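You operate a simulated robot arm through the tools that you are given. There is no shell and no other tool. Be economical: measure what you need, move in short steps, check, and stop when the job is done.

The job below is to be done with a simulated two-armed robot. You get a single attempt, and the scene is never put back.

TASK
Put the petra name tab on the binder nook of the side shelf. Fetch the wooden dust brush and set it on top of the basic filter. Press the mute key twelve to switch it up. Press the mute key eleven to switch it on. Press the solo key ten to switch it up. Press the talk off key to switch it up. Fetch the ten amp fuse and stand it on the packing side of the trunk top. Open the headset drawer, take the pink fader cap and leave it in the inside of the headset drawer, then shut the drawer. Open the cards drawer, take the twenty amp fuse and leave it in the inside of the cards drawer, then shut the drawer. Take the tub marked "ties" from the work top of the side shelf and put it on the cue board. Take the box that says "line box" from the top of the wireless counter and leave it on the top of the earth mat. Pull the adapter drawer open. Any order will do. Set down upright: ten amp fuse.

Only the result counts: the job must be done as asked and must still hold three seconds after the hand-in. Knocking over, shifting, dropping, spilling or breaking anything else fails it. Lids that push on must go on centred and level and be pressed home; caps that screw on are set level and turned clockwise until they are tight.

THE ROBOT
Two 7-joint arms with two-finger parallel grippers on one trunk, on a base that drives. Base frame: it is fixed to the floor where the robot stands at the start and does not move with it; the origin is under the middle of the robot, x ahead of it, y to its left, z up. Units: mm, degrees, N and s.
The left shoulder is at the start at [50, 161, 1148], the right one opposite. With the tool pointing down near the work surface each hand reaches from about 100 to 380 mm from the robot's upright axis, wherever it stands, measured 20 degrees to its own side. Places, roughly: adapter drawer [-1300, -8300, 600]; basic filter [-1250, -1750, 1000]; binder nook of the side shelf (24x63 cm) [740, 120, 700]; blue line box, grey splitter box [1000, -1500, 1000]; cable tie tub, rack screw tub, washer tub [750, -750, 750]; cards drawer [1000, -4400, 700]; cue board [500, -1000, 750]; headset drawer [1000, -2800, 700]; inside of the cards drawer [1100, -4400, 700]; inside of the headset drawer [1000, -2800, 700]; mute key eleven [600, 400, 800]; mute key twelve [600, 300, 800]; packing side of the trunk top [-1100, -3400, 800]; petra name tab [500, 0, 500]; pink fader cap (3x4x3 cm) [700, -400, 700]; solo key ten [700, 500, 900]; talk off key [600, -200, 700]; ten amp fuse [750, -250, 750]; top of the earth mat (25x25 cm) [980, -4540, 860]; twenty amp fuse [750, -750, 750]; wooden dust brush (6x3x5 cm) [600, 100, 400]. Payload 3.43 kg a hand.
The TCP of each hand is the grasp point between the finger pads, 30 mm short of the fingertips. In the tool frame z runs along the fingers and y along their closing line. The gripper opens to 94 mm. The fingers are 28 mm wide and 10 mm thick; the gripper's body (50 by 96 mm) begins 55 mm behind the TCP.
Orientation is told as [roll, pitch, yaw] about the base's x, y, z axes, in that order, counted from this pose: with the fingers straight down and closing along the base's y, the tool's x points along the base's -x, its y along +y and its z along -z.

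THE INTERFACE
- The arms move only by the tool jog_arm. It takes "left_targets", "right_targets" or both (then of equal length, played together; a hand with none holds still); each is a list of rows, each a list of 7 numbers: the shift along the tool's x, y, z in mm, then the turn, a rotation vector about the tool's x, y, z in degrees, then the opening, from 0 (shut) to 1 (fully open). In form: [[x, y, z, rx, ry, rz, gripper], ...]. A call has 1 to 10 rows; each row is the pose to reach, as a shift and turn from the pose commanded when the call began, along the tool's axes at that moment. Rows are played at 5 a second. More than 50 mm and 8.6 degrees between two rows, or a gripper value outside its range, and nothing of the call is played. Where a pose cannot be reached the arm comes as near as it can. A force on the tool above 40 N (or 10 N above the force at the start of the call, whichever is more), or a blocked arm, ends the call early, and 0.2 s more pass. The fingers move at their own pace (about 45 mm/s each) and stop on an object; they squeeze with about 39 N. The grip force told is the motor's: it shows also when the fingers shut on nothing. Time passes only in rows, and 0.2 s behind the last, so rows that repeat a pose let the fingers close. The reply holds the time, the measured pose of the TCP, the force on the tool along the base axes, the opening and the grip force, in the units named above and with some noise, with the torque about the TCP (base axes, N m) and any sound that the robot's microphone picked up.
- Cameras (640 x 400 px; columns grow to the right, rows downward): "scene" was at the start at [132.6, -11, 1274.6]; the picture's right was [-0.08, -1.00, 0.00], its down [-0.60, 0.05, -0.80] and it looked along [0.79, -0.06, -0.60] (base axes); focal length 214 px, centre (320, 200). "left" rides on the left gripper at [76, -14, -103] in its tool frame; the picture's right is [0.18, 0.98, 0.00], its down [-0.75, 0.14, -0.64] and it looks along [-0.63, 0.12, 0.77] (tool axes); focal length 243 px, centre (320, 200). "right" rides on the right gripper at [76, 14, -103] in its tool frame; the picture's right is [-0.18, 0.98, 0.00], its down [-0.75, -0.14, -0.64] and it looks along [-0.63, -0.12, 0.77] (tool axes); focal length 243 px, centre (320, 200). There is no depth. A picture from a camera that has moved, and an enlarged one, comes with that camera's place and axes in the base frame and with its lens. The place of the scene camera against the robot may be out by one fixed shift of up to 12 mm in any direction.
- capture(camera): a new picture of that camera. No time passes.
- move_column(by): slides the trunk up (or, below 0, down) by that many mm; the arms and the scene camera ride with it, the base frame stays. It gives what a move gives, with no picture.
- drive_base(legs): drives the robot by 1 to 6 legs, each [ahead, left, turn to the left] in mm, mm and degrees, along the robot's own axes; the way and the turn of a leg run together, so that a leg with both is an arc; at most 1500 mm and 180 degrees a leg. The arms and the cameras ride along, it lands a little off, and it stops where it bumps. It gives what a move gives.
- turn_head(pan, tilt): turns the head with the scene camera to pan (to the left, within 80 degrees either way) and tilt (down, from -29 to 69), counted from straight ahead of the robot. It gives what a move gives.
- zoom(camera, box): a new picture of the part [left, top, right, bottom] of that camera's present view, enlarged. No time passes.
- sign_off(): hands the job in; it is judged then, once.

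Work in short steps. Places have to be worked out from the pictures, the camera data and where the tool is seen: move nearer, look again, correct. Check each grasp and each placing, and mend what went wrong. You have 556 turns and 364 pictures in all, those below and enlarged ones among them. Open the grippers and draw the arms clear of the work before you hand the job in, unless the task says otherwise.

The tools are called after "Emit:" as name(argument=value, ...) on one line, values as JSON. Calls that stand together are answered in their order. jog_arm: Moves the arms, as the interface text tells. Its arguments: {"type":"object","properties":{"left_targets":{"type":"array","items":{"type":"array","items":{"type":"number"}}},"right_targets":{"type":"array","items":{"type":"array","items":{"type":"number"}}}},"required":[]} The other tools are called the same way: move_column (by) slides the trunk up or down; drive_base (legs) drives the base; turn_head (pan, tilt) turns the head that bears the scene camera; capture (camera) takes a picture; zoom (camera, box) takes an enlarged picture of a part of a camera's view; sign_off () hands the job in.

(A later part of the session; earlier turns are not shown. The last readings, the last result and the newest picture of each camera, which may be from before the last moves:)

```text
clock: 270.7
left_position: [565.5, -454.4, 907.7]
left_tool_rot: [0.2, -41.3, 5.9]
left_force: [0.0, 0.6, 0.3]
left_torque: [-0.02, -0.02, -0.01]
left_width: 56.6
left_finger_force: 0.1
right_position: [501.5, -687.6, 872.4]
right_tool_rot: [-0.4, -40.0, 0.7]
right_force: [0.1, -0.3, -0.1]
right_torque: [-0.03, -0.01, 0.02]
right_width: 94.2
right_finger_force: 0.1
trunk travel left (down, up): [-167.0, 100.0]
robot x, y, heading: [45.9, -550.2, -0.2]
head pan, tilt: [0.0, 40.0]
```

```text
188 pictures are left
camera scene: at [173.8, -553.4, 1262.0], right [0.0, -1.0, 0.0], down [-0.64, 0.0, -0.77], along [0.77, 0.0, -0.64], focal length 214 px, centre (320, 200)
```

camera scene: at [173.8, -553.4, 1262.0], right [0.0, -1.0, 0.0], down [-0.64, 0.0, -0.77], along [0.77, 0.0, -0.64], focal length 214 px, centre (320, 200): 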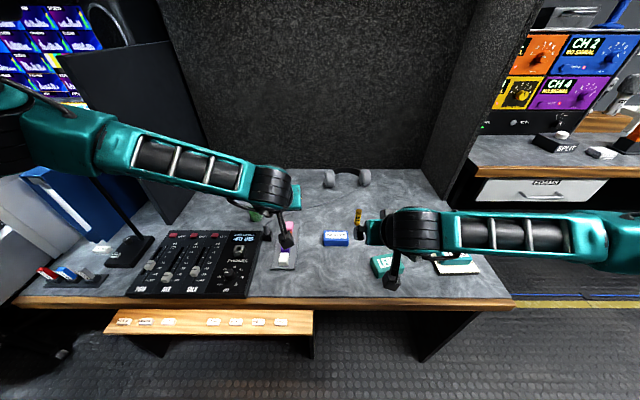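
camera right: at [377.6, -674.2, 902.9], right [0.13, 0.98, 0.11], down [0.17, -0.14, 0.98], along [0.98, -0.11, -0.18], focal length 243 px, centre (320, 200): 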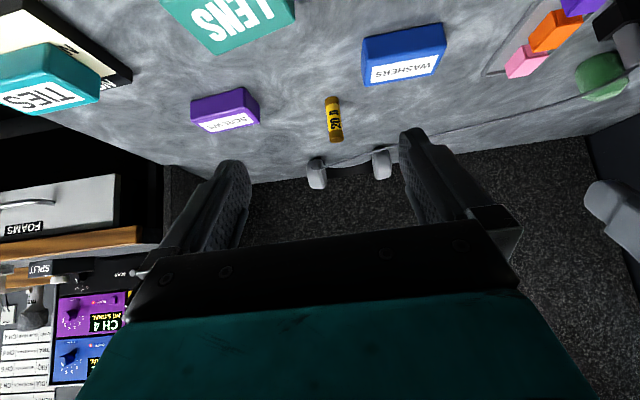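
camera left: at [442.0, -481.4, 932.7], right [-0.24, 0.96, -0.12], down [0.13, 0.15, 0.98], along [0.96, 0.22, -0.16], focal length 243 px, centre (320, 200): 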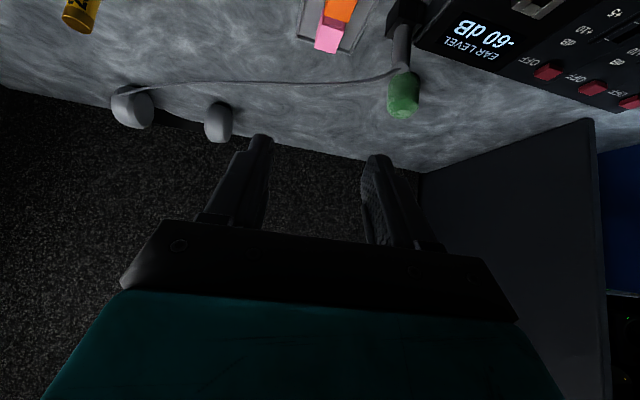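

The 20 A fuse stands at ≈ (692, −677), 60 mm tall. I approach along the fingers, as with the first one.

Emit:
jog_arm(right_targets=[[-15, 3, 36, 0, 0, 0, 0.7], [-31, 6, 72, 0, 0, 0, 0.7], [-47, 9, 108, 0, 0, 0, 0.7], [-62, 10, 142, 0, 0, 0, 0.7], [-62, 10, 180, 0, 0, 0, 0.7]])

Emit:
capture(camera="right")

```text
clock: 271.9
left_position: [566.0, -453.9, 905.9]
left_tool_rot: [0.2, -41.4, 5.8]
left_force: [-0.6, -0.3, -0.2]
left_torque: [-0.02, 0.03, -0.02]
left_width: 56.3
left_finger_force: 0.0
right_position: [667.6, -676.5, 776.1]
right_tool_rot: [-0.3, -40.0, 0.7]
right_force: [0.7, 0.5, -0.1]
right_torque: [0.02, 0.04, -0.01]
right_width: 65.7
right_finger_force: 0.0
trunk travel left (down, up): [-167.0, 100.0]
robot x, y, heading: [39.3, -548.6, 0.3]
head pan, tilt: [0.0, 40.0]
```

```text
187 pictures are left
camera right: at [542.4, -662.8, 805.0], right [0.13, 0.98, 0.11], down [0.17, -0.14, 0.98], along [0.98, -0.11, -0.18], focal length 243 px, centre (320, 200)
```

right: 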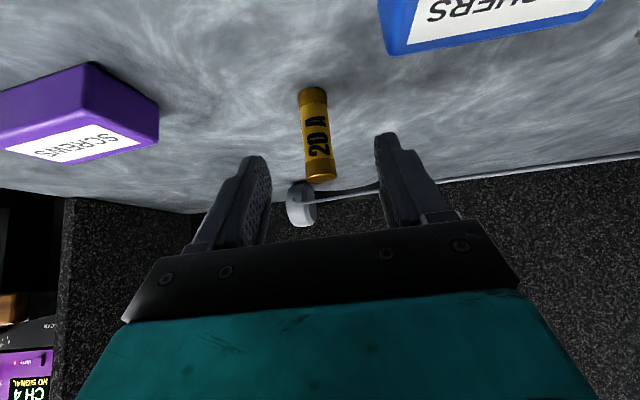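

Aligned. Final move and close.

Emit:
jog_arm(right_targets=[[1, 0, 20, 0, 0, 0, 0.7], [3, 0, 41, 0, 0, 0, 0.7], [3, 0, 41, 0, 0, 0, 0.3], [3, 0, 41, 0, 0, 0, 0.05], [3, 0, 41, 0, 0, 0, 0.05], [3, 0, 41, 0, 0, 0, 0.05]])

Emit:
jog_arm(right_targets=[[-13, 0, -15, 0, 0, 0, 0.05], [-32, 0, -38, 0, 0, 0, 0.05], [-58, 0, -69, 0, 0, 0, 0.05]])

Emit:
capture(camera="right")

```text
clock: 273.3
left_position: [566.1, -453.3, 906.1]
left_tool_rot: [0.3, -41.3, 5.9]
left_force: [-0.6, 0.3, 0.4]
left_torque: [-0.02, 0.0, -0.01]
left_width: 56.7
left_finger_force: 0.1
right_position: [689.7, -676.3, 741.6]
right_tool_rot: [-0.3, -39.9, 0.7]
right_force: [0.3, 0.1, -0.4]
right_torque: [0.02, 0.02, 0.04]
right_width: 23.4
right_finger_force: 38.7
trunk travel left (down, up): [-167.0, 100.0]
robot x, y, heading: [44.1, -551.7, 0.4]
head pan, tilt: [0.0, 40.0]
```

```text
clock: 274.1
left_position: [566.3, -454.2, 907.8]
left_tool_rot: [0.2, -41.3, 5.8]
left_force: [-0.8, -0.2, 1.0]
left_torque: [0.0, -0.01, -0.01]
left_width: 56.2
left_finger_force: 0.1
right_position: [688.7, -677.9, 832.5]
right_tool_rot: [-0.3, -39.8, 0.7]
right_force: [0.1, -0.3, 0.5]
right_torque: [-0.02, -0.01, 0.02]
right_width: 23.4
right_finger_force: 39.3
trunk travel left (down, up): [-167.0, 100.0]
robot x, y, heading: [44.5, -548.8, 0.3]
head pan, tilt: [0.0, 40.0]
```

```text
186 pictures are left
camera right: at [563.8, -663.1, 862.3], right [0.13, 0.98, 0.11], down [0.17, -0.14, 0.98], along [0.98, -0.11, -0.18], focal length 243 px, centre (320, 200)
```

right: 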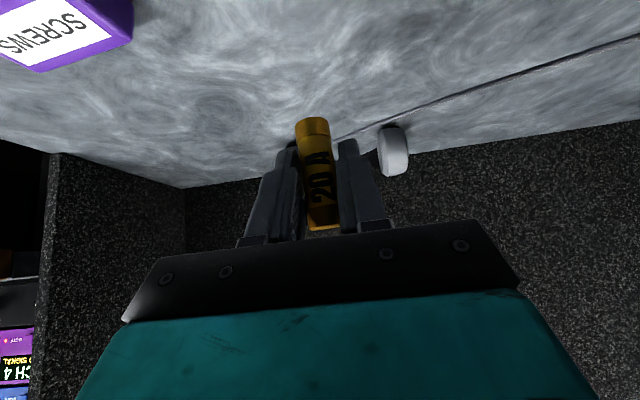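

20 A fuse held. I draw the right hand back, and move the left hand (straightening its yaw) over towards the pink cap for a close look.

Emit:
jog_arm(right_targets=[[21, 0, -33, 0, 0, 0, 0.05], [43, 0, -66, 0, 0, 0, 0.05], [65, 0, -99, 0, 0, 0, 0.05], [87, 0, -132, 0, 0, 0, 0.05], [109, 0, -165, 0, 0, 0, 0.05], [131, 0, -198, 0, 0, 0, 0.05]], left_targets=[[7, 1, 17, 0.7, 0, 0.8, 0.6], [15, 2, 35, 1.4, 0, 1.6, 0.6], [22, 3, 52, 2, 0, 2.3, 0.6], [30, 4, 70, 2.6, 0, 3, 0.6], [37, 5, 87, 3.3, 0, 3.8, 0.6], [44, 6.5, 100, 3.9, 0, 4.5, 0.6]])

Emit:
capture(camera="left")

```text
clock: 275.5
left_position: [598.4, -445.6, 801.9]
left_tool_rot: [0.2, -41.3, -0.2]
left_force: [0.5, 0.0, 0.3]
left_torque: [0.0, -0.02, -0.02]
left_width: 56.3
left_finger_force: 0.0
right_position: [459.8, -679.2, 902.4]
right_tool_rot: [-0.4, -40.0, 0.6]
right_force: [0.6, -0.4, -0.1]
right_torque: [-0.01, -0.03, 0.01]
right_width: 23.5
right_finger_force: 39.0
trunk travel left (down, up): [-167.0, 100.0]
robot x, y, heading: [40.2, -551.1, 0.3]
head pan, tilt: [0.0, 40.0]
```

```text
185 pictures are left
camera left: at [472.1, -458.7, 828.5], right [-0.14, 0.98, -0.12], down [0.14, 0.14, 0.98], along [0.98, 0.12, -0.16], focal length 243 px, centre (320, 200)
```

left: 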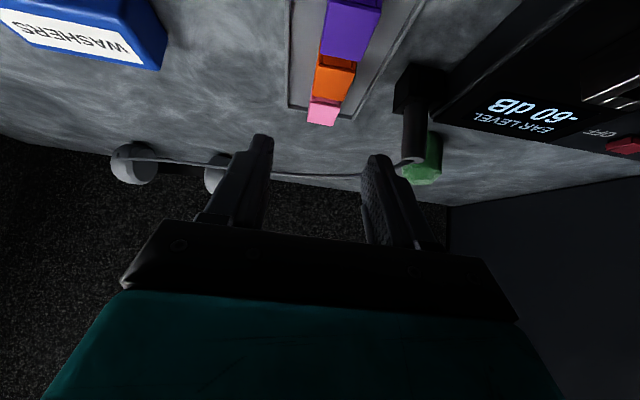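

Emit:
zoom(camera="left", box=[270, 40, 410, 130])

```text
4.44 times, centred on (340, 85) of left
camera zoom: at [472.1, -458.7, 828.5], right [-0.14, 0.98, -0.12], down [0.14, 0.14, 0.98], along [0.98, 0.12, -0.16], focal length 1078 px, centre (231, 711)
```

zoom: 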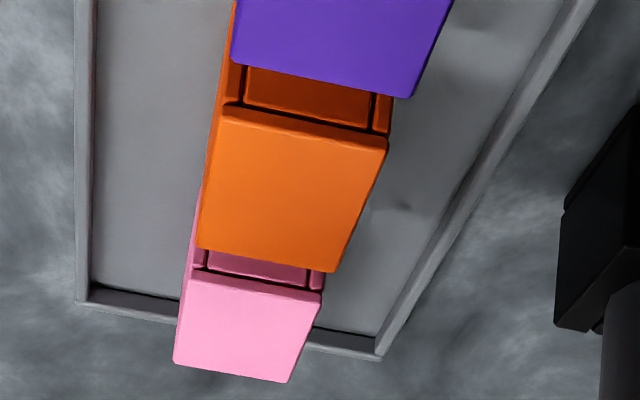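

The pink cap is at ≈ (668, −442), top z ≈ 724. The headphone plug stands at (620, −381) with a taut cable rising behind the cap, so I approach and will retreat strictly along the finger axis, offset slightly left.

Emit:
jog_arm(left_targets=[[0, -1, 20, 0, 0, 0, 0.47], [0, -1.5, 40, 0, 0, 0, 0.47], [-1, -1.5, 58, 0, 0, 0, 0.47]])

Emit:
capture(camera="left")

```text
clock: 276.3
left_position: [637.1, -445.0, 759.9]
left_tool_rot: [0.3, -41.3, -0.2]
left_force: [0.5, 0.7, -0.5]
left_torque: [-0.01, -0.01, 0.0]
left_width: 44.1
left_finger_force: 0.0
right_position: [460.8, -678.5, 902.5]
right_tool_rot: [-0.2, -40.0, 0.6]
right_force: [-0.1, -0.8, -1.0]
right_torque: [-0.01, 0.03, 0.0]
right_width: 23.5
right_finger_force: 38.9
trunk travel left (down, up): [-167.0, 100.0]
robot x, y, heading: [41.5, -550.4, 0.3]
head pan, tilt: [0.0, 40.0]
```

```text
183 pictures are left
camera left: at [511.1, -460.4, 785.6], right [-0.14, 0.98, -0.12], down [0.14, 0.14, 0.98], along [0.98, 0.12, -0.16], focal length 243 px, centre (320, 200)
```

left: 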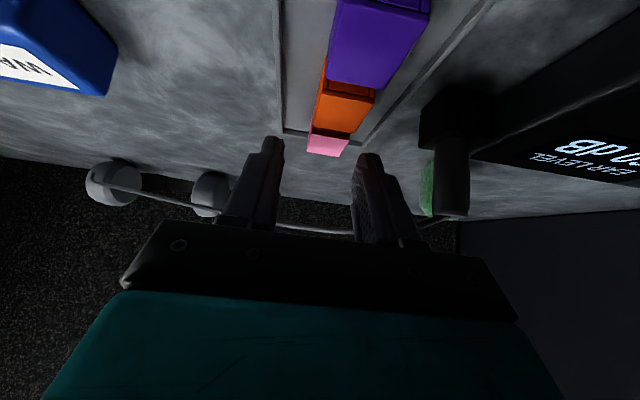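

Emit:
zoom(camera="left", box=[260, 90, 500, 250])

```text
2.50 times, centred on (380, 170) of left
camera zoom: at [511.1, -460.4, 785.6], right [-0.14, 0.98, -0.12], down [0.14, 0.14, 0.98], along [0.98, 0.12, -0.16], focal length 606 px, centre (170, 275)
```

zoom: 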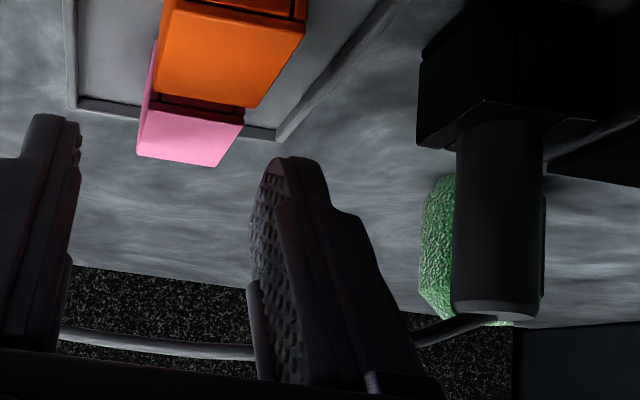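

The plug's top (766) stays below the palm even after the last advance. I go in 22 mm, a bit wider, and close on the cap.

Emit:
jog_arm(left_targets=[[0, -1, 8, 0, 0, 0, 0.52], [0, -2, 16, 0, 0, 0, 0.52], [0, -2, 22, 0, 0, 0, 0.52]])

Emit:
zoom(camera="left", box=[220, 90, 460, 250])

```text
clock: 277.1
left_position: [650.5, -447.3, 743.7]
left_tool_rot: [0.3, -41.3, -0.1]
left_force: [-0.8, 0.4, -0.8]
left_torque: [-0.01, 0.04, 0.01]
left_width: 49.0
left_finger_force: 0.0
right_position: [461.2, -678.9, 902.0]
right_tool_rot: [-0.2, -40.1, 0.6]
right_force: [-0.2, -0.1, -0.6]
right_torque: [0.01, 0.01, 0.0]
right_width: 23.7
right_finger_force: 39.4
trunk travel left (down, up): [-167.0, 100.0]
robot x, y, heading: [40.6, -551.3, 0.5]
head pan, tilt: [0.0, 40.0]
```

```text
2.50 times, centred on (340, 170) of left
camera zoom: at [524.9, -461.8, 769.7], right [-0.14, 0.98, -0.12], down [0.14, 0.14, 0.98], along [0.98, 0.12, -0.16], focal length 606 px, centre (270, 275)
```

zoom: 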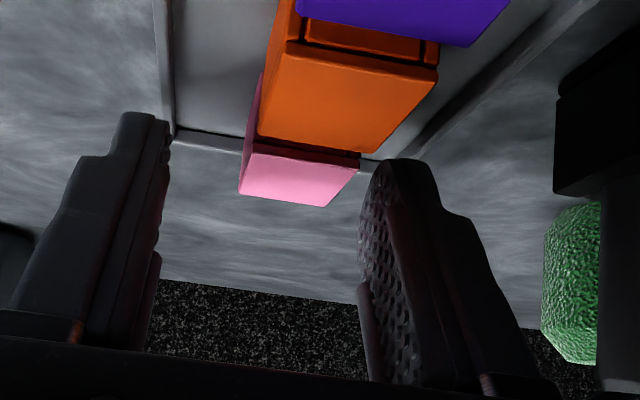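

The cap is between the finger pads. I lower 4 mm and close.

Emit:
jog_arm(left_targets=[[2.6, 0, 3, 0, 0, 0, 0.52], [2.6, 0, 3, 0, 0, 0, 0.3], [2.6, 0, 3, 0, 0, 0, 0.1], [2.6, 0, 3, 0, 0, 0, 0.1], [2.6, 0, 3, 0, 0, 0, 0.1]])

Emit:
zoom(camera="left", box=[220, 90, 460, 250])

```text
clock: 278.3
left_position: [649.6, -446.4, 738.8]
left_tool_rot: [0.3, -41.2, 0.0]
left_force: [-0.5, 0.6, 1.1]
left_torque: [0.03, -0.05, -0.02]
left_width: 23.4
left_finger_force: 38.9
right_position: [461.1, -679.7, 902.5]
right_tool_rot: [-0.4, -40.0, 0.6]
right_force: [-0.1, 1.0, -0.2]
right_torque: [-0.01, 0.01, 0.01]
right_width: 23.9
right_finger_force: 39.1
trunk travel left (down, up): [-167.0, 100.0]
robot x, y, heading: [43.4, -553.2, 0.6]
head pan, tilt: [0.0, 40.0]
```

```text
2.50 times, centred on (340, 170) of left
camera zoom: at [524.6, -461.3, 765.1], right [-0.14, 0.98, -0.12], down [0.14, 0.14, 0.98], along [0.98, 0.12, -0.16], focal length 606 px, centre (270, 275)
```

zoom: 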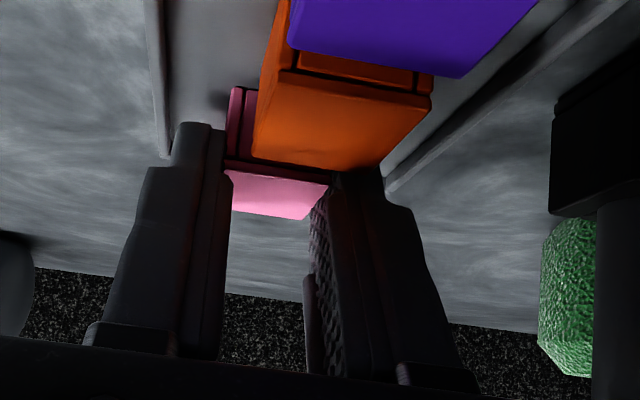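

Gripped (23 mm). I lift straight up 26 mm to clear the orange cap, then retreat along the finger axis to stay clear of the cable.

Emit:
jog_arm(left_targets=[[-6, 0, -7, 0, 0, 0, 0.1], [-12, 0, -14, 0, 0, 0, 0.1], [-17, 0, -20, 0, 0, 0, 0.1], [-17, 0, -45, 0, 0, 0, 0.1], [-17, 0, -80, 0, 0, 0, 0.1], [-17, 0, -120, 0, 0, 0, 0.1]])

Emit:
capture(camera="left")

Emit:
capture(camera="scene")

```text
clock: 279.7
left_position: [584.6, -447.8, 841.8]
left_tool_rot: [0.4, -41.3, -0.1]
left_force: [-0.3, 0.2, 0.4]
left_torque: [0.0, -0.01, -0.03]
left_width: 23.4
left_finger_force: 39.3
right_position: [461.7, -678.7, 901.8]
right_tool_rot: [-0.3, -40.1, 0.7]
right_force: [0.7, -0.7, -1.0]
right_torque: [0.0, 0.01, -0.01]
right_width: 23.8
right_finger_force: 39.0
trunk travel left (down, up): [-167.0, 100.0]
robot x, y, heading: [46.4, -547.9, 0.3]
head pan, tilt: [0.0, 40.0]
```

```text
179 pictures are left
camera left: at [459.6, -463.0, 867.6], right [-0.14, 0.98, -0.12], down [0.14, 0.14, 0.98], along [0.98, 0.12, -0.16], focal length 243 px, centre (320, 200)
```

left: 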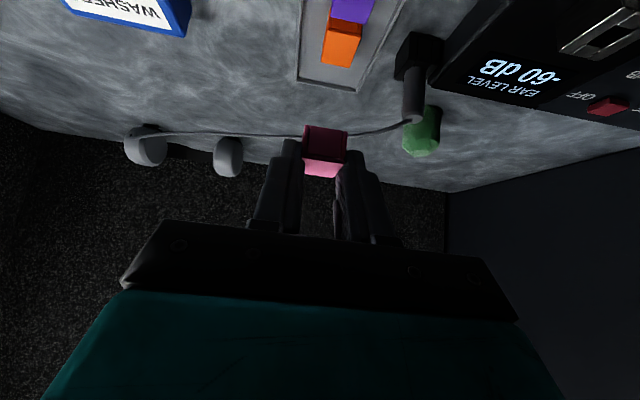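

```text
178 pictures are left
camera scene: at [173.7, -553.8, 1262.0], right [0.0, -1.0, 0.0], down [-0.64, 0.0, -0.77], along [0.77, 0.0, -0.64], focal length 214 px, centre (320, 200)
```

scene: 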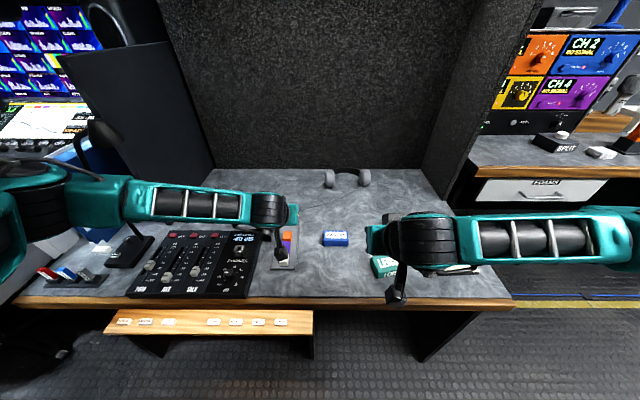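

Pink cap held. I back off and strafe right down to the open headset drawer.

Emit:
drive_base(legs=[[-280, 0, 0], [0, -1500, 0], [0, -930, 0]])

Emit:
turn_head(pan=10, tilt=45)

Emit:
capture(camera="scene")

```text
clock: 293.3
left_position: [258.9, -2912.5, 841.5]
left_tool_rot: [0.3, -41.3, -1.7]
left_force: [0.3, -0.5, -0.1]
left_torque: [0.01, 0.01, 0.02]
left_width: 23.7
left_finger_force: 38.7
right_position: [127.2, -3139.0, 902.6]
right_tool_rot: [-0.3, -40.0, -1.0]
right_force: [0.4, 0.2, -0.2]
right_torque: [-0.01, -0.01, -0.01]
right_width: 23.4
right_finger_force: 39.4
trunk travel left (down, up): [-167.0, 100.0]
robot x, y, heading: [-286.6, -2995.9, -1.4]
head pan, tilt: [0.0, 40.0]
```

```text
clock: 294.0
left_position: [258.4, -2912.4, 842.4]
left_tool_rot: [0.3, -41.2, -1.7]
left_force: [0.5, -0.1, 0.6]
left_torque: [0.02, 0.0, -0.01]
left_width: 23.6
left_finger_force: 39.3
right_position: [126.8, -3138.4, 901.3]
right_tool_rot: [-0.3, -39.9, -1.0]
right_force: [0.3, -0.3, -0.3]
right_torque: [0.0, 0.0, 0.01]
right_width: 23.5
right_finger_force: 39.2
trunk travel left (down, up): [-167.0, 100.0]
robot x, y, heading: [-290.2, -3000.1, -1.5]
head pan, tilt: [10.0, 45.0]
```

```text
177 pictures are left
camera scene: at [-160.8, -2990.8, 1254.8], right [0.15, -0.99, 0.0], down [-0.7, -0.11, -0.71], along [0.7, 0.11, -0.71], focal length 214 px, centre (320, 200)
```

scene: 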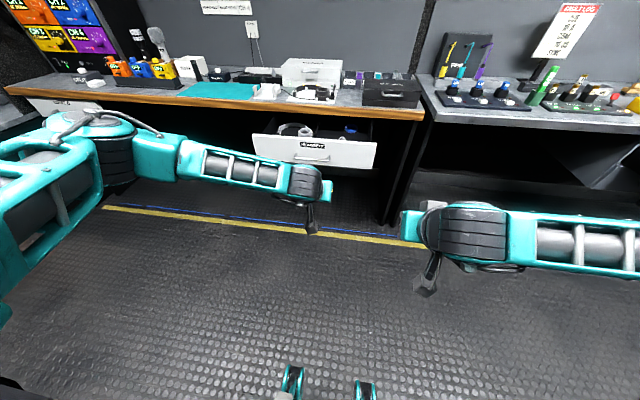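

I drive 250 mm closer and view the drawer with the left-hand camera.

Emit:
drive_base(legs=[[0, 0, 1.5], [250, 0, 0]])

Emit:
capture(camera="left")

Emit:
capture(camera="scene")

```text
clock: 296.2
left_position: [508.6, -2894.4, 840.8]
left_tool_rot: [0.3, -41.2, -0.1]
left_force: [0.4, -0.4, -0.6]
left_torque: [0.0, -0.01, 0.02]
left_width: 23.3
left_finger_force: 38.6
right_position: [382.0, -3125.3, 902.4]
right_tool_rot: [-0.2, -39.9, 0.6]
right_force: [-0.2, -0.6, -1.6]
right_torque: [-0.02, 0.0, 0.01]
right_width: 23.4
right_finger_force: 38.8
trunk travel left (down, up): [-167.0, 100.0]
robot x, y, heading: [-38.5, -2998.2, 0.1]
head pan, tilt: [10.0, 45.0]
```

```text
176 pictures are left
camera left: at [381.6, -2909.2, 867.1], right [-0.14, 0.98, -0.12], down [0.14, 0.14, 0.98], along [0.98, 0.12, -0.16], focal length 243 px, centre (320, 200)
```

left: 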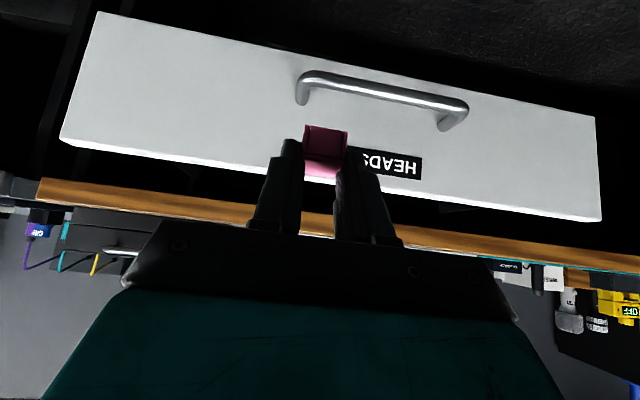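

```text
175 pictures are left
camera scene: at [90.7, -2986.1, 1254.7], right [0.18, -0.98, 0.0], down [-0.7, -0.13, -0.71], along [0.7, 0.13, -0.71], focal length 214 px, centre (320, 200)
```

scene: 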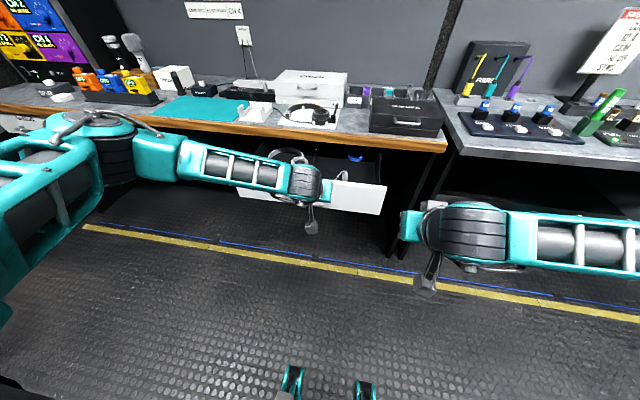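

The drawer front's top edge is at z ≈ 815, spanning y −3083…−2597. I raise the hand, strafe right 90 mm, and inspect the drawer's inside with the scene camera.

Emit:
jog_arm(left_targets=[[-20, 0, -23, 0, 0, 0, 0.1], [-40, 0, -45, 0, 0, 0, 0.1]])

Emit:
drive_base(legs=[[0, -90, 0]])

Emit:
zoom(camera="scene", box=[210, 80, 410, 220])

```text
clock: 296.8
left_position: [505.4, -2896.3, 902.9]
left_tool_rot: [0.3, -41.1, 0.0]
left_force: [-0.4, 0.3, -0.6]
left_torque: [-0.02, 0.01, 0.02]
left_width: 23.8
left_finger_force: 39.1
right_position: [382.4, -3124.8, 902.0]
right_tool_rot: [-0.3, -40.1, 0.7]
right_force: [-0.7, 0.2, 0.9]
right_torque: [0.01, 0.0, -0.02]
right_width: 23.5
right_finger_force: 38.8
trunk travel left (down, up): [-167.0, 100.0]
robot x, y, heading: [-36.1, -2998.9, 0.3]
head pan, tilt: [10.0, 45.0]
```

```text
clock: 297.9
left_position: [507.0, -2987.6, 902.3]
left_tool_rot: [0.4, -41.3, -0.1]
left_force: [-0.3, 0.1, 0.0]
left_torque: [0.01, -0.04, -0.02]
left_width: 23.4
left_finger_force: 39.0
right_position: [382.4, -3215.2, 903.4]
right_tool_rot: [-0.3, -40.0, 0.7]
right_force: [0.7, -0.2, -0.2]
right_torque: [-0.01, 0.02, -0.01]
right_width: 23.9
right_finger_force: 38.6
trunk travel left (down, up): [-167.0, 100.0]
robot x, y, heading: [-36.9, -3087.5, 0.3]
head pan, tilt: [10.0, 45.0]
```

```text
2.86 times, centred on (310, 150) of scene
camera zoom: at [90.8, -3077.1, 1254.8], right [0.18, -0.98, 0.0], down [-0.7, -0.13, -0.71], along [0.7, 0.13, -0.71], focal length 613 px, centre (349, 343)
```

zoom: 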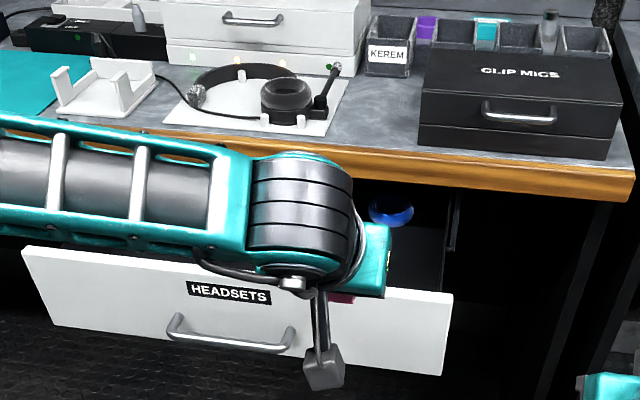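

The hand blocks the middle, but the earlier view shows a small mic near y ≈ −2963 and free floor towards the right end. I aim for (≈ 715, −3020): strafe 33 mm right and 130 mm forward, still above the drawer front.

Emit:
drive_base(legs=[[130, -33, 0]])

Emit:
turn_head(pan=5, tilt=55)

Emit:
capture(camera="scene")

Emit:
capture(camera="left")

```text
clock: 299.2
left_position: [638.2, -3017.6, 901.7]
left_tool_rot: [0.2, -41.2, 0.0]
left_force: [0.9, 0.1, -0.3]
left_torque: [0.03, 0.01, 0.03]
left_width: 23.2
left_finger_force: 39.2
right_position: [513.7, -3245.4, 901.3]
right_tool_rot: [-0.3, -39.9, 0.7]
right_force: [0.1, -0.2, -1.1]
right_torque: [0.02, 0.02, -0.03]
right_width: 23.7
right_finger_force: 38.7
trunk travel left (down, up): [-167.0, 100.0]
robot x, y, heading: [96.5, -3119.5, 0.3]
head pan, tilt: [10.0, 45.0]
```

```text
clock: 299.9
left_position: [638.2, -3017.6, 902.7]
left_tool_rot: [0.3, -41.2, 0.0]
left_force: [-0.6, 0.5, 0.0]
left_torque: [0.01, 0.01, 0.01]
left_width: 23.5
left_finger_force: 39.1
right_position: [511.9, -3246.3, 901.6]
right_tool_rot: [-0.4, -40.1, 0.8]
right_force: [-0.1, 0.0, 0.5]
right_torque: [0.0, -0.01, 0.03]
right_width: 23.5
right_finger_force: 38.6
trunk travel left (down, up): [-167.0, 100.0]
robot x, y, heading: [97.5, -3116.9, 0.5]
head pan, tilt: [5.0, 55.0]
```

```text
173 pictures are left
camera scene: at [212.3, -3115.7, 1241.4], right [0.09, -1.0, 0.0], down [-0.82, -0.08, -0.57], along [0.57, 0.05, -0.82], focal length 214 px, centre (320, 200)
```

scene: 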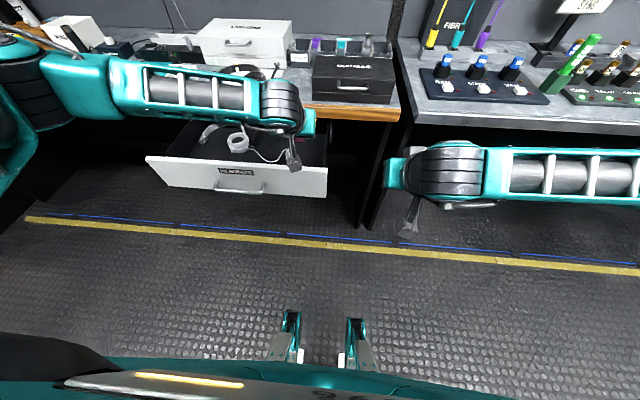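

```text
172 pictures are left
camera left: at [511.0, -3032.6, 928.1], right [-0.14, 0.98, -0.12], down [0.14, 0.14, 0.98], along [0.98, 0.12, -0.16], focal length 243 px, centre (320, 200)
```

left: 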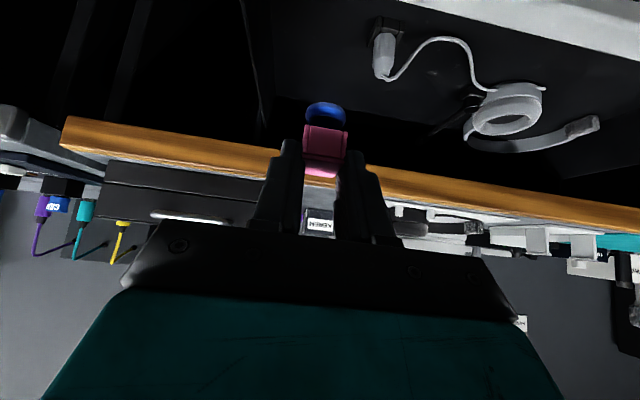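

The left camera sees inside: mic at ≈ (726, −2958), right wall y ≈ −3090; my spot at y ≈ −3018 is free. I move forward 62 mm and down into the drawer.

Emit:
jog_arm(left_targets=[[-23, 0, 20, 0, 0, 0, 0.1], [-47, 0, 41, 0, 0, 0, 0.1], [-20, 0, 71, 0, 0, 0, 0.1], [6, 0, 101, 0, 0, 0, 0.1], [28, 0, 126, 0, 0, 0, 0.1]])

Emit:
capture(camera="left")

Emit:
zoom(camera="scene", box=[140, 60, 400, 220])

```text
clock: 301.1
left_position: [700.8, -3017.8, 789.0]
left_tool_rot: [0.4, -41.2, 0.0]
left_force: [-0.9, -0.2, 0.6]
left_torque: [-0.01, 0.01, 0.01]
left_width: 23.4
left_finger_force: 39.3
right_position: [512.8, -3246.4, 901.1]
right_tool_rot: [-0.3, -39.9, 0.8]
right_force: [-0.8, 0.0, -0.7]
right_torque: [0.0, 0.02, 0.01]
right_width: 23.8
right_finger_force: 39.3
trunk travel left (down, up): [-167.0, 100.0]
robot x, y, heading: [96.0, -3120.1, 0.4]
head pan, tilt: [5.0, 55.0]
```

```text
171 pictures are left
camera left: at [575.0, -3031.8, 814.4], right [-0.14, 0.98, -0.12], down [0.14, 0.14, 0.98], along [0.98, 0.12, -0.16], focal length 243 px, centre (320, 200)
```

left: 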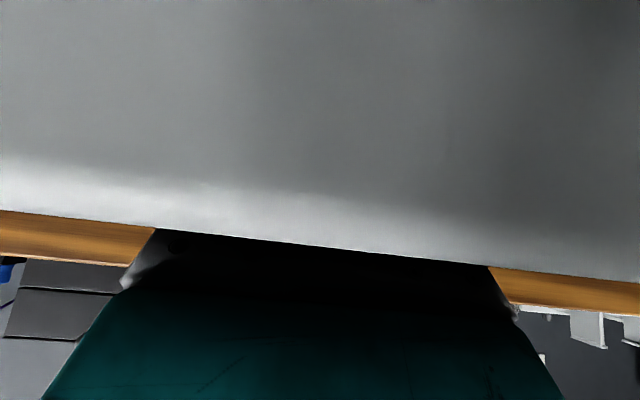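

```text
2.46 times, centred on (270, 140) of scene
camera zoom: at [212.4, -3115.7, 1241.4], right [0.09, -1.0, 0.0], down [-0.82, -0.08, -0.57], along [0.57, 0.05, -0.82], focal length 528 px, centre (443, 348)
```

zoom: 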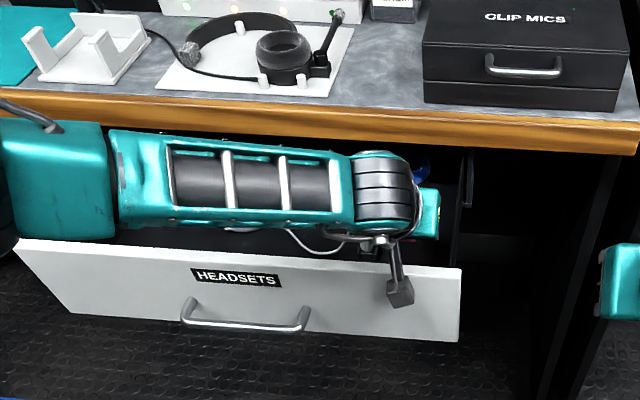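

The camera stem would catch the drawer front if I went lower here. I raise 45 mm, go 52 mm further in so that the camera clears the panel, then lower.

Emit:
jog_arm(left_targets=[[-15, 0, -17, 0, 0, 0, 0.1], [-30, 0, -34, 0, 0, 0, 0.1], [-49, 0, -17, 0, 0, 0, 0.1], [-69, 0, 0, 0, 0, 0, 0.1], [-46, 0, 27, 0, 0, 0, 0.1], [-30, 0, 45, 0, 0, 0, 0.1]])

Emit:
capture(camera="left")

```text
clock: 302.5
left_position: [761.2, -3017.3, 804.2]
left_tool_rot: [-0.4, -42.6, 1.0]
left_force: [1.0, 1.3, 15.3]
left_torque: [-0.17, 2.17, -0.21]
left_width: 23.5
left_finger_force: 39.1
right_position: [513.7, -3245.1, 902.1]
right_tool_rot: [-0.4, -40.0, 0.8]
right_force: [-0.9, 0.0, -1.4]
right_torque: [0.0, 0.03, -0.02]
right_width: 23.7
right_finger_force: 39.6
trunk travel left (down, up): [-167.0, 100.0]
robot x, y, heading: [94.0, -3118.2, 0.3]
head pan, tilt: [5.0, 55.0]
stopped in row 6 (left hand): the force on the tool passed its limit (the readings are from after the stop); the commanded pose is now the measured one
```

```text
169 pictures are left
camera left: at [634.2, -3032.3, 827.2], right [-0.15, 0.98, -0.13], down [0.12, 0.15, 0.98], along [0.98, 0.13, -0.14], focal length 243 px, centre (320, 200)
```

left: 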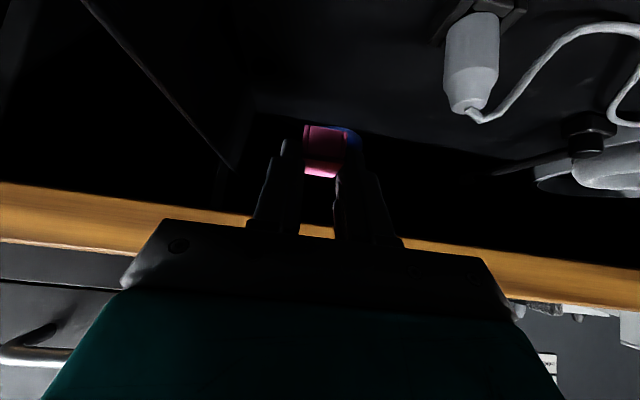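

The camera body touched the front panel's top from above (contact ≈ 145 mm behind the TCP). I raise 14 mm, go 32 mm further in, then lower again.

Emit:
jog_arm(left_targets=[[-9.5, 0, -10, 0, 0, 0, 0.1], [-21, 0, 0, 0, 1, 0, 0.1], [-33, 0, 12, 0, 1.4, 0, 0.1], [-20, 0, 26, 0, 1.4, 0, 0.1], [-7, 0, 40, 0, 1.4, 0, 0.1]])

Emit:
capture(camera="left")

```text
clock: 303.7
left_position: [790.1, -3018.3, 774.7]
left_tool_rot: [-0.2, -41.0, 0.7]
left_force: [0.5, -0.8, -1.1]
left_torque: [0.03, 0.0, -0.02]
left_width: 23.4
left_finger_force: 38.9
right_position: [513.3, -3244.7, 902.1]
right_tool_rot: [-0.3, -40.1, 0.8]
right_force: [-0.8, -0.3, 0.9]
right_torque: [0.0, 0.0, 0.01]
right_width: 23.8
right_finger_force: 38.3
trunk travel left (down, up): [-167.0, 100.0]
robot x, y, heading: [97.0, -3115.4, 0.3]
head pan, tilt: [5.0, 55.0]
```

```text
168 pictures are left
camera left: at [664.9, -3033.7, 801.0], right [-0.15, 0.98, -0.12], down [0.15, 0.15, 0.98], along [0.98, 0.13, -0.17], focal length 243 px, centre (320, 200)
```

left: 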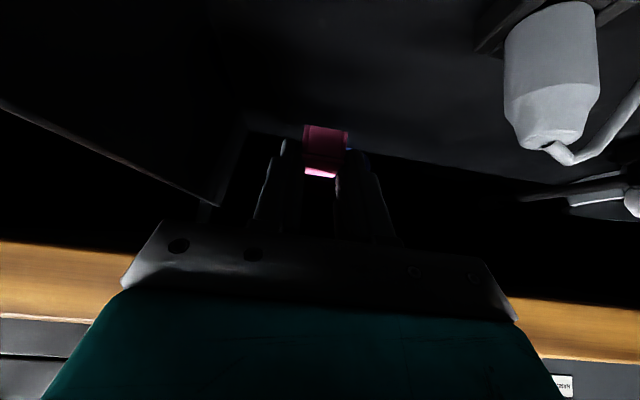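

Camera clears the panel now. I lower in small steps to the drawer floor.

Emit:
jog_arm(left_targets=[[3.3, 0, 3.8, 0, 0, 0, 0.1], [6.6, 0, 7.5, 0, 0, 0, 0.1], [9.8, 0, 11.3, 0, 0, 0, 0.1], [12.5, 0, 14.3, 0, 0, 0, 0.1], [15, 0, 17, 0, 0, 0, 0.1], [17, 0, 19.5, 0, 0, 0, 0.1]])

```text
clock: 305.1
left_position: [790.7, -3017.2, 751.1]
left_tool_rot: [-0.2, -40.9, 0.7]
left_force: [-1.3, 0.2, 4.4]
left_torque: [0.02, -0.18, 0.02]
left_width: 23.6
left_finger_force: 39.5
right_position: [511.9, -3244.1, 902.5]
right_tool_rot: [-0.3, -40.0, 0.8]
right_force: [0.7, -0.5, -0.5]
right_torque: [0.0, -0.02, 0.02]
right_width: 23.9
right_finger_force: 38.8
trunk travel left (down, up): [-167.0, 100.0]
robot x, y, heading: [91.9, -3119.3, 0.6]
head pan, tilt: [5.0, 55.0]
```

Floor contact. I open, lift 38 mm, then retreat along the finger axis.

Emit:
jog_arm(left_targets=[[0, 0, 0, 0, 0, 0, 0.4], [0, 0, 0, 0, 0, 0, 0.5], [0, 0, 0, 0, 0, 0, 0.5], [-12, 0, -14, 0, 0, 0, 0.5], [-25, 0, -29, 0, 0, 0, 0.5], [-25, 0, -65, 0, 0, 0, 0.5], [-25, 0, -105, 0, 0, 0, 0.5], [-25, 0, -145, 0, 0, 0, 0.5]])

Emit:
capture(camera="left")

```text
clock: 306.9
left_position: [714.2, -3015.2, 874.9]
left_tool_rot: [-0.3, -40.9, 0.7]
left_force: [0.1, 0.4, 0.6]
left_torque: [0.02, -0.02, -0.03]
left_width: 47.1
left_finger_force: 0.0
right_position: [512.1, -3246.5, 902.2]
right_tool_rot: [-0.3, -40.0, 0.8]
right_force: [0.1, 0.7, -0.3]
right_torque: [-0.01, 0.04, -0.01]
right_width: 23.5
right_finger_force: 38.8
trunk travel left (down, up): [-167.0, 100.0]
robot x, y, heading: [92.1, -3121.4, 0.3]
head pan, tilt: [5.0, 55.0]
```

```text
167 pictures are left
camera left: at [588.5, -3030.5, 902.7], right [-0.15, 0.98, -0.12], down [0.15, 0.15, 0.98], along [0.98, 0.13, -0.17], focal length 243 px, centre (320, 200)
```

left: 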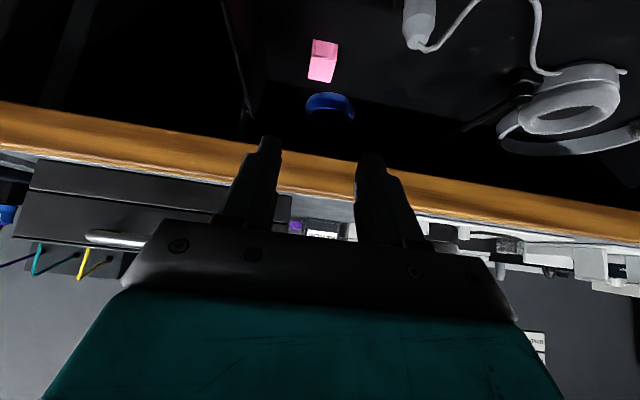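

The pink cap lies in the drawer. I back off 190 mm, shut the fingers and lower the hand in front of the panel (right of the handle) to push it closed.

Emit:
drive_base(legs=[[-195, 30, 0]])

Emit:
jog_arm(left_targets=[[15, 0, 17, 0, 0, 0, 0], [30, 0, 34, 0, 0, 0, 0], [45, 0, 51, 0, 0, 0, 0], [58, 0, 66, 0, 0, 0, 0]])

Emit:
capture(camera="left")

Emit:
zoom(camera="scene", box=[140, 60, 400, 220])

```text
clock: 308.4
left_position: [524.3, -2985.8, 875.7]
left_tool_rot: [-0.3, -40.9, 0.8]
left_force: [0.2, 0.5, 0.9]
left_torque: [0.0, -0.02, -0.01]
left_width: 47.1
left_finger_force: 0.1
right_position: [323.2, -3216.6, 901.9]
right_tool_rot: [-0.3, -40.0, 0.9]
right_force: [0.0, 0.1, 0.1]
right_torque: [0.01, 0.02, 0.05]
right_width: 23.8
right_finger_force: 38.6
trunk travel left (down, up): [-167.0, 100.0]
robot x, y, heading: [-94.5, -3088.5, 0.5]
head pan, tilt: [5.0, 55.0]
```

```text
clock: 309.4
left_position: [523.1, -2986.0, 786.6]
left_tool_rot: [-0.3, -40.8, 0.9]
left_force: [-0.2, 0.1, 0.4]
left_torque: [-0.03, -0.02, 0.01]
left_width: 0.0
left_finger_force: 33.2
right_position: [323.8, -3216.7, 901.3]
right_tool_rot: [-0.4, -40.0, 1.0]
right_force: [0.4, -0.1, 0.1]
right_torque: [-0.02, 0.03, -0.01]
right_width: 23.6
right_finger_force: 39.3
trunk travel left (down, up): [-167.0, 100.0]
robot x, y, heading: [-98.4, -3091.2, 0.5]
head pan, tilt: [5.0, 55.0]
```

```text
166 pictures are left
camera left: at [397.4, -3001.5, 814.7], right [-0.15, 0.98, -0.12], down [0.15, 0.15, 0.98], along [0.98, 0.13, -0.17], focal length 243 px, centre (320, 200)
```

left: 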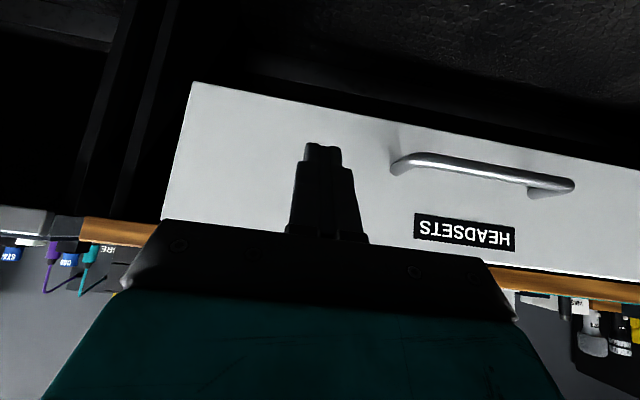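

```text
2.46 times, centred on (270, 140) of scene
camera zoom: at [22.8, -3087.0, 1241.3], right [0.1, -1.0, 0.0], down [-0.82, -0.08, -0.57], along [0.57, 0.06, -0.82], focal length 528 px, centre (443, 348)
```

zoom: 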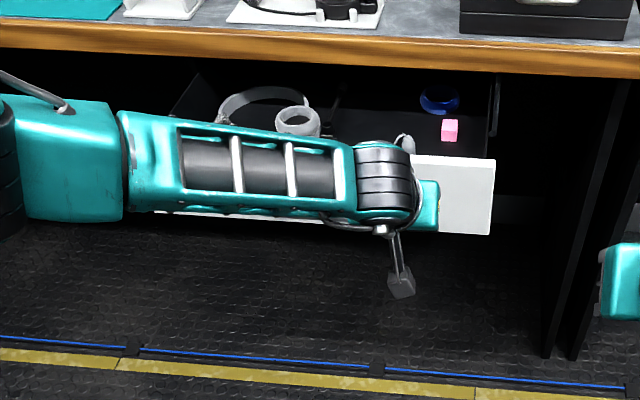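

The pink cap is visible inside. I push the panel by driving forward, first 160 mm.

Emit:
drive_base(legs=[[160, 0, 0]])

Emit:
capture(camera="scene")

```text
clock: 310.8
left_position: [681.4, -2984.7, 787.3]
left_tool_rot: [-0.3, -40.8, 0.8]
left_force: [0.2, -0.4, -0.3]
left_torque: [0.04, 0.01, -0.04]
left_width: 0.1
left_finger_force: 32.9
right_position: [483.2, -3215.4, 902.8]
right_tool_rot: [-0.5, -39.8, 1.0]
right_force: [0.2, -0.3, -1.1]
right_torque: [0.04, 0.02, 0.01]
right_width: 23.6
right_finger_force: 38.9
trunk travel left (down, up): [-167.0, 100.0]
robot x, y, heading: [64.1, -3087.4, 0.4]
head pan, tilt: [5.0, 55.0]
```

```text
164 pictures are left
camera scene: at [181.5, -3085.7, 1241.2], right [0.1, -1.0, 0.0], down [-0.82, -0.08, -0.57], along [0.57, 0.05, -0.82], focal length 214 px, centre (320, 200)
```

scene: 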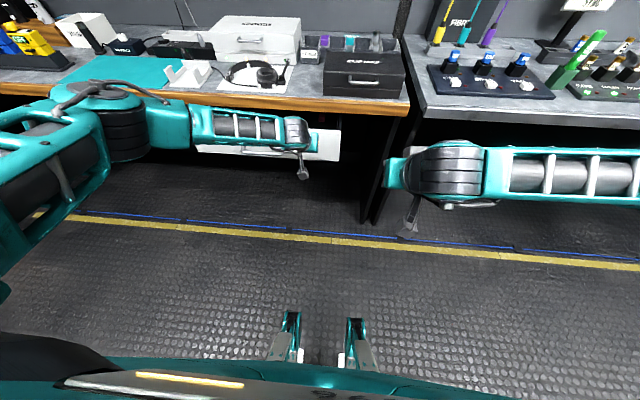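

The drawer is moving in. I push another 95 mm, then finish with the arm to feel the stop.

Emit:
drive_base(legs=[[95, 0, 0]])

Emit:
jog_arm(left_targets=[[-8, 0, 7, 0, 0, 0, 0], [-15, 0, 13, 0, 0, 0, 0], [-23, 0, 20, 0, 0, 0, 0], [-30, 0, 26, 0, 0, 0, 0], [-34, 0, 30, 0, 0, 0, 0]])

Emit:
capture(camera="scene")

```text
clock: 312.0
left_position: [778.4, -2983.4, 787.7]
left_tool_rot: [-0.3, -40.7, 0.8]
left_force: [0.8, 0.4, -0.2]
left_torque: [-0.03, 0.02, 0.0]
left_width: 0.2
left_finger_force: 32.6
right_position: [577.8, -3214.5, 901.7]
right_tool_rot: [-0.4, -39.8, 0.8]
right_force: [-0.3, -0.9, 1.0]
right_torque: [0.04, 0.0, 0.01]
right_width: 23.5
right_finger_force: 39.4
trunk travel left (down, up): [-167.0, 100.0]
robot x, y, heading: [157.5, -3091.1, 0.6]
head pan, tilt: [5.0, 55.0]
```

```text
clock: 312.8
left_position: [796.4, -2985.0, 784.7]
left_tool_rot: [-0.3, -40.0, 0.9]
left_force: [-21.7, 4.0, 12.4]
left_torque: [-0.16, -0.06, 0.05]
left_width: 0.0
left_finger_force: 32.8
right_position: [576.7, -3212.4, 903.2]
right_tool_rot: [-0.4, -40.0, 0.9]
right_force: [-0.2, -0.4, -0.4]
right_torque: [0.0, 0.01, -0.02]
right_width: 23.7
right_finger_force: 39.2
trunk travel left (down, up): [-167.0, 100.0]
robot x, y, heading: [156.2, -3086.4, 0.9]
head pan, tilt: [5.0, 55.0]
stopped in row 3 (left hand): the force on the tool passed its limit (the readings are from after the stop); the commanded pose is now the measured one
```

```text
163 pictures are left
camera scene: at [274.1, -3084.6, 1241.8], right [0.1, -1.0, 0.0], down [-0.81, -0.08, -0.58], along [0.57, 0.06, -0.82], focal length 214 px, centre (320, 200)
```

scene: 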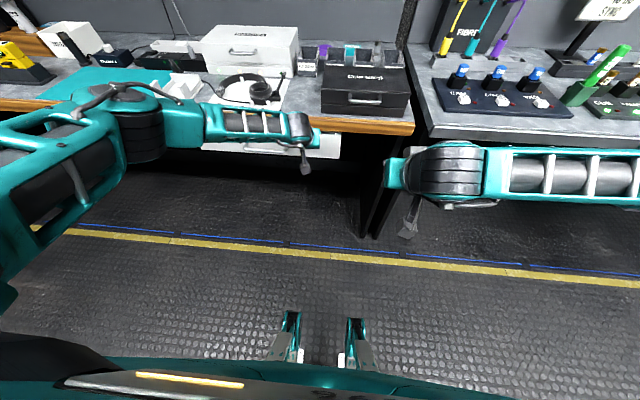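

Firm stop at the depth where the closed front was. I push once more to be sure, then back away and look.

Emit:
jog_arm(left_targets=[[-5, 0, 4, 0, 0, 0, 0], [-10, 0, 8, 0, 0, 0, 0]])

Emit:
jog_arm(left_targets=[[0, 0, -30, 0, 0, 0, 0], [0, 0, -70, 0, 0, 0, 0], [0, 0, -110, 0, 0, 0, 0]])

Emit:
drive_base(legs=[[-200, 0, 0]])

Emit:
turn_head(pan=15, tilt=40)

Emit:
capture(camera="left")

Emit:
capture(camera="scene")

```text
clock: 313.1
left_position: [797.5, -2987.8, 781.2]
left_tool_rot: [-0.4, -39.4, 0.9]
left_force: [-15.8, 0.7, 6.0]
left_torque: [0.01, 0.04, -0.01]
left_width: 0.0
left_finger_force: 33.2
right_position: [575.3, -3213.9, 902.9]
right_tool_rot: [-0.5, -40.1, 1.2]
right_force: [0.2, 0.1, -0.3]
right_torque: [-0.01, 0.05, -0.01]
right_width: 23.7
right_finger_force: 38.8
trunk travel left (down, up): [-167.0, 100.0]
robot x, y, heading: [158.3, -3088.5, 0.6]
head pan, tilt: [5.0, 55.0]
stopped in row 1 (left hand): the force on the tool passed its limit (the readings are from after the stop); the commanded pose is now the measured one
```

```text
clock: 313.9
left_position: [730.6, -2988.3, 865.7]
left_tool_rot: [-0.4, -39.5, 0.9]
left_force: [1.0, -0.1, 0.2]
left_torque: [-0.04, 0.02, -0.01]
left_width: 0.1
left_finger_force: 33.1
right_position: [578.3, -3213.8, 901.8]
right_tool_rot: [-0.3, -40.0, 1.1]
right_force: [0.2, -0.2, -0.5]
right_torque: [-0.01, -0.04, 0.05]
right_width: 23.5
right_finger_force: 39.5
trunk travel left (down, up): [-167.0, 100.0]
robot x, y, heading: [156.9, -3088.3, 0.2]
head pan, tilt: [5.0, 55.0]
```

```text
clock: 315.5
left_position: [529.9, -2990.0, 866.1]
left_tool_rot: [-0.3, -39.5, 0.8]
left_force: [0.5, 0.1, 0.3]
left_torque: [0.03, 0.04, 0.01]
left_width: 0.0
left_finger_force: 32.7
right_position: [376.7, -3215.1, 902.0]
right_tool_rot: [-0.5, -40.0, 0.8]
right_force: [-0.7, -0.7, -0.6]
right_torque: [0.04, 0.0, -0.02]
right_width: 23.5
right_finger_force: 38.8
trunk travel left (down, up): [-167.0, 100.0]
robot x, y, heading: [-44.0, -3089.8, 0.5]
head pan, tilt: [5.0, 55.0]
```

```text
clock: 316.3
left_position: [530.9, -2991.1, 865.6]
left_tool_rot: [-0.3, -39.4, 0.7]
left_force: [-0.4, -0.2, 0.0]
left_torque: [-0.02, -0.02, 0.02]
left_width: 0.2
left_finger_force: 33.6
right_position: [376.3, -3216.0, 901.9]
right_tool_rot: [-0.4, -39.9, 0.8]
right_force: [1.0, 0.0, 0.2]
right_torque: [-0.04, 0.04, 0.02]
right_width: 23.7
right_finger_force: 38.9
trunk travel left (down, up): [-167.0, 100.0]
robot x, y, heading: [-44.2, -3090.2, 0.6]
head pan, tilt: [15.0, 40.0]
```

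```text
162 pictures are left
camera left: at [405.7, -3005.8, 895.3], right [-0.15, 0.98, -0.12], down [0.17, 0.15, 0.97], along [0.97, 0.13, -0.19], focal length 243 px, centre (320, 200)
```

left: 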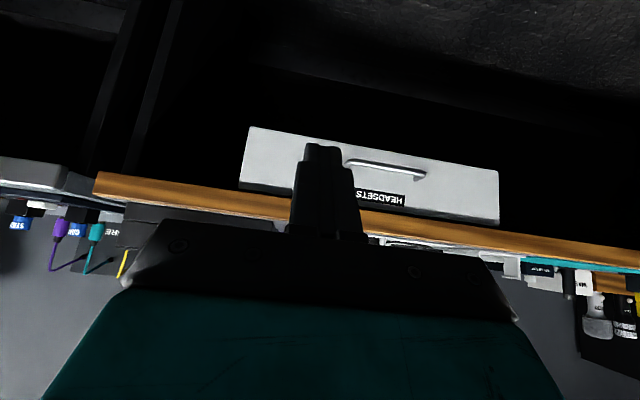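

```text
161 pictures are left
camera scene: at [86.6, -3070.9, 1262.0], right [0.27, -0.96, 0.0], down [-0.62, -0.17, -0.77], along [0.74, 0.2, -0.64], focal length 214 px, centre (320, 200)
```

scene: 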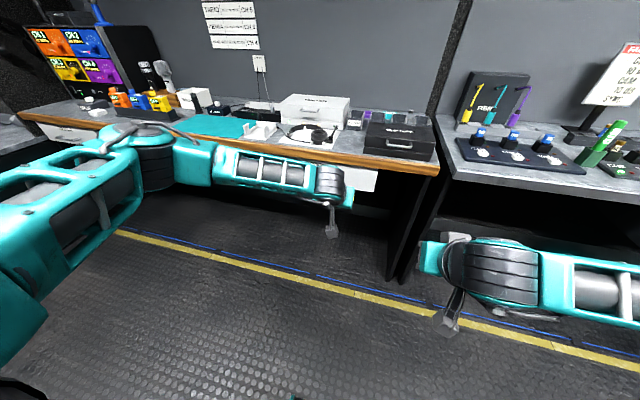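

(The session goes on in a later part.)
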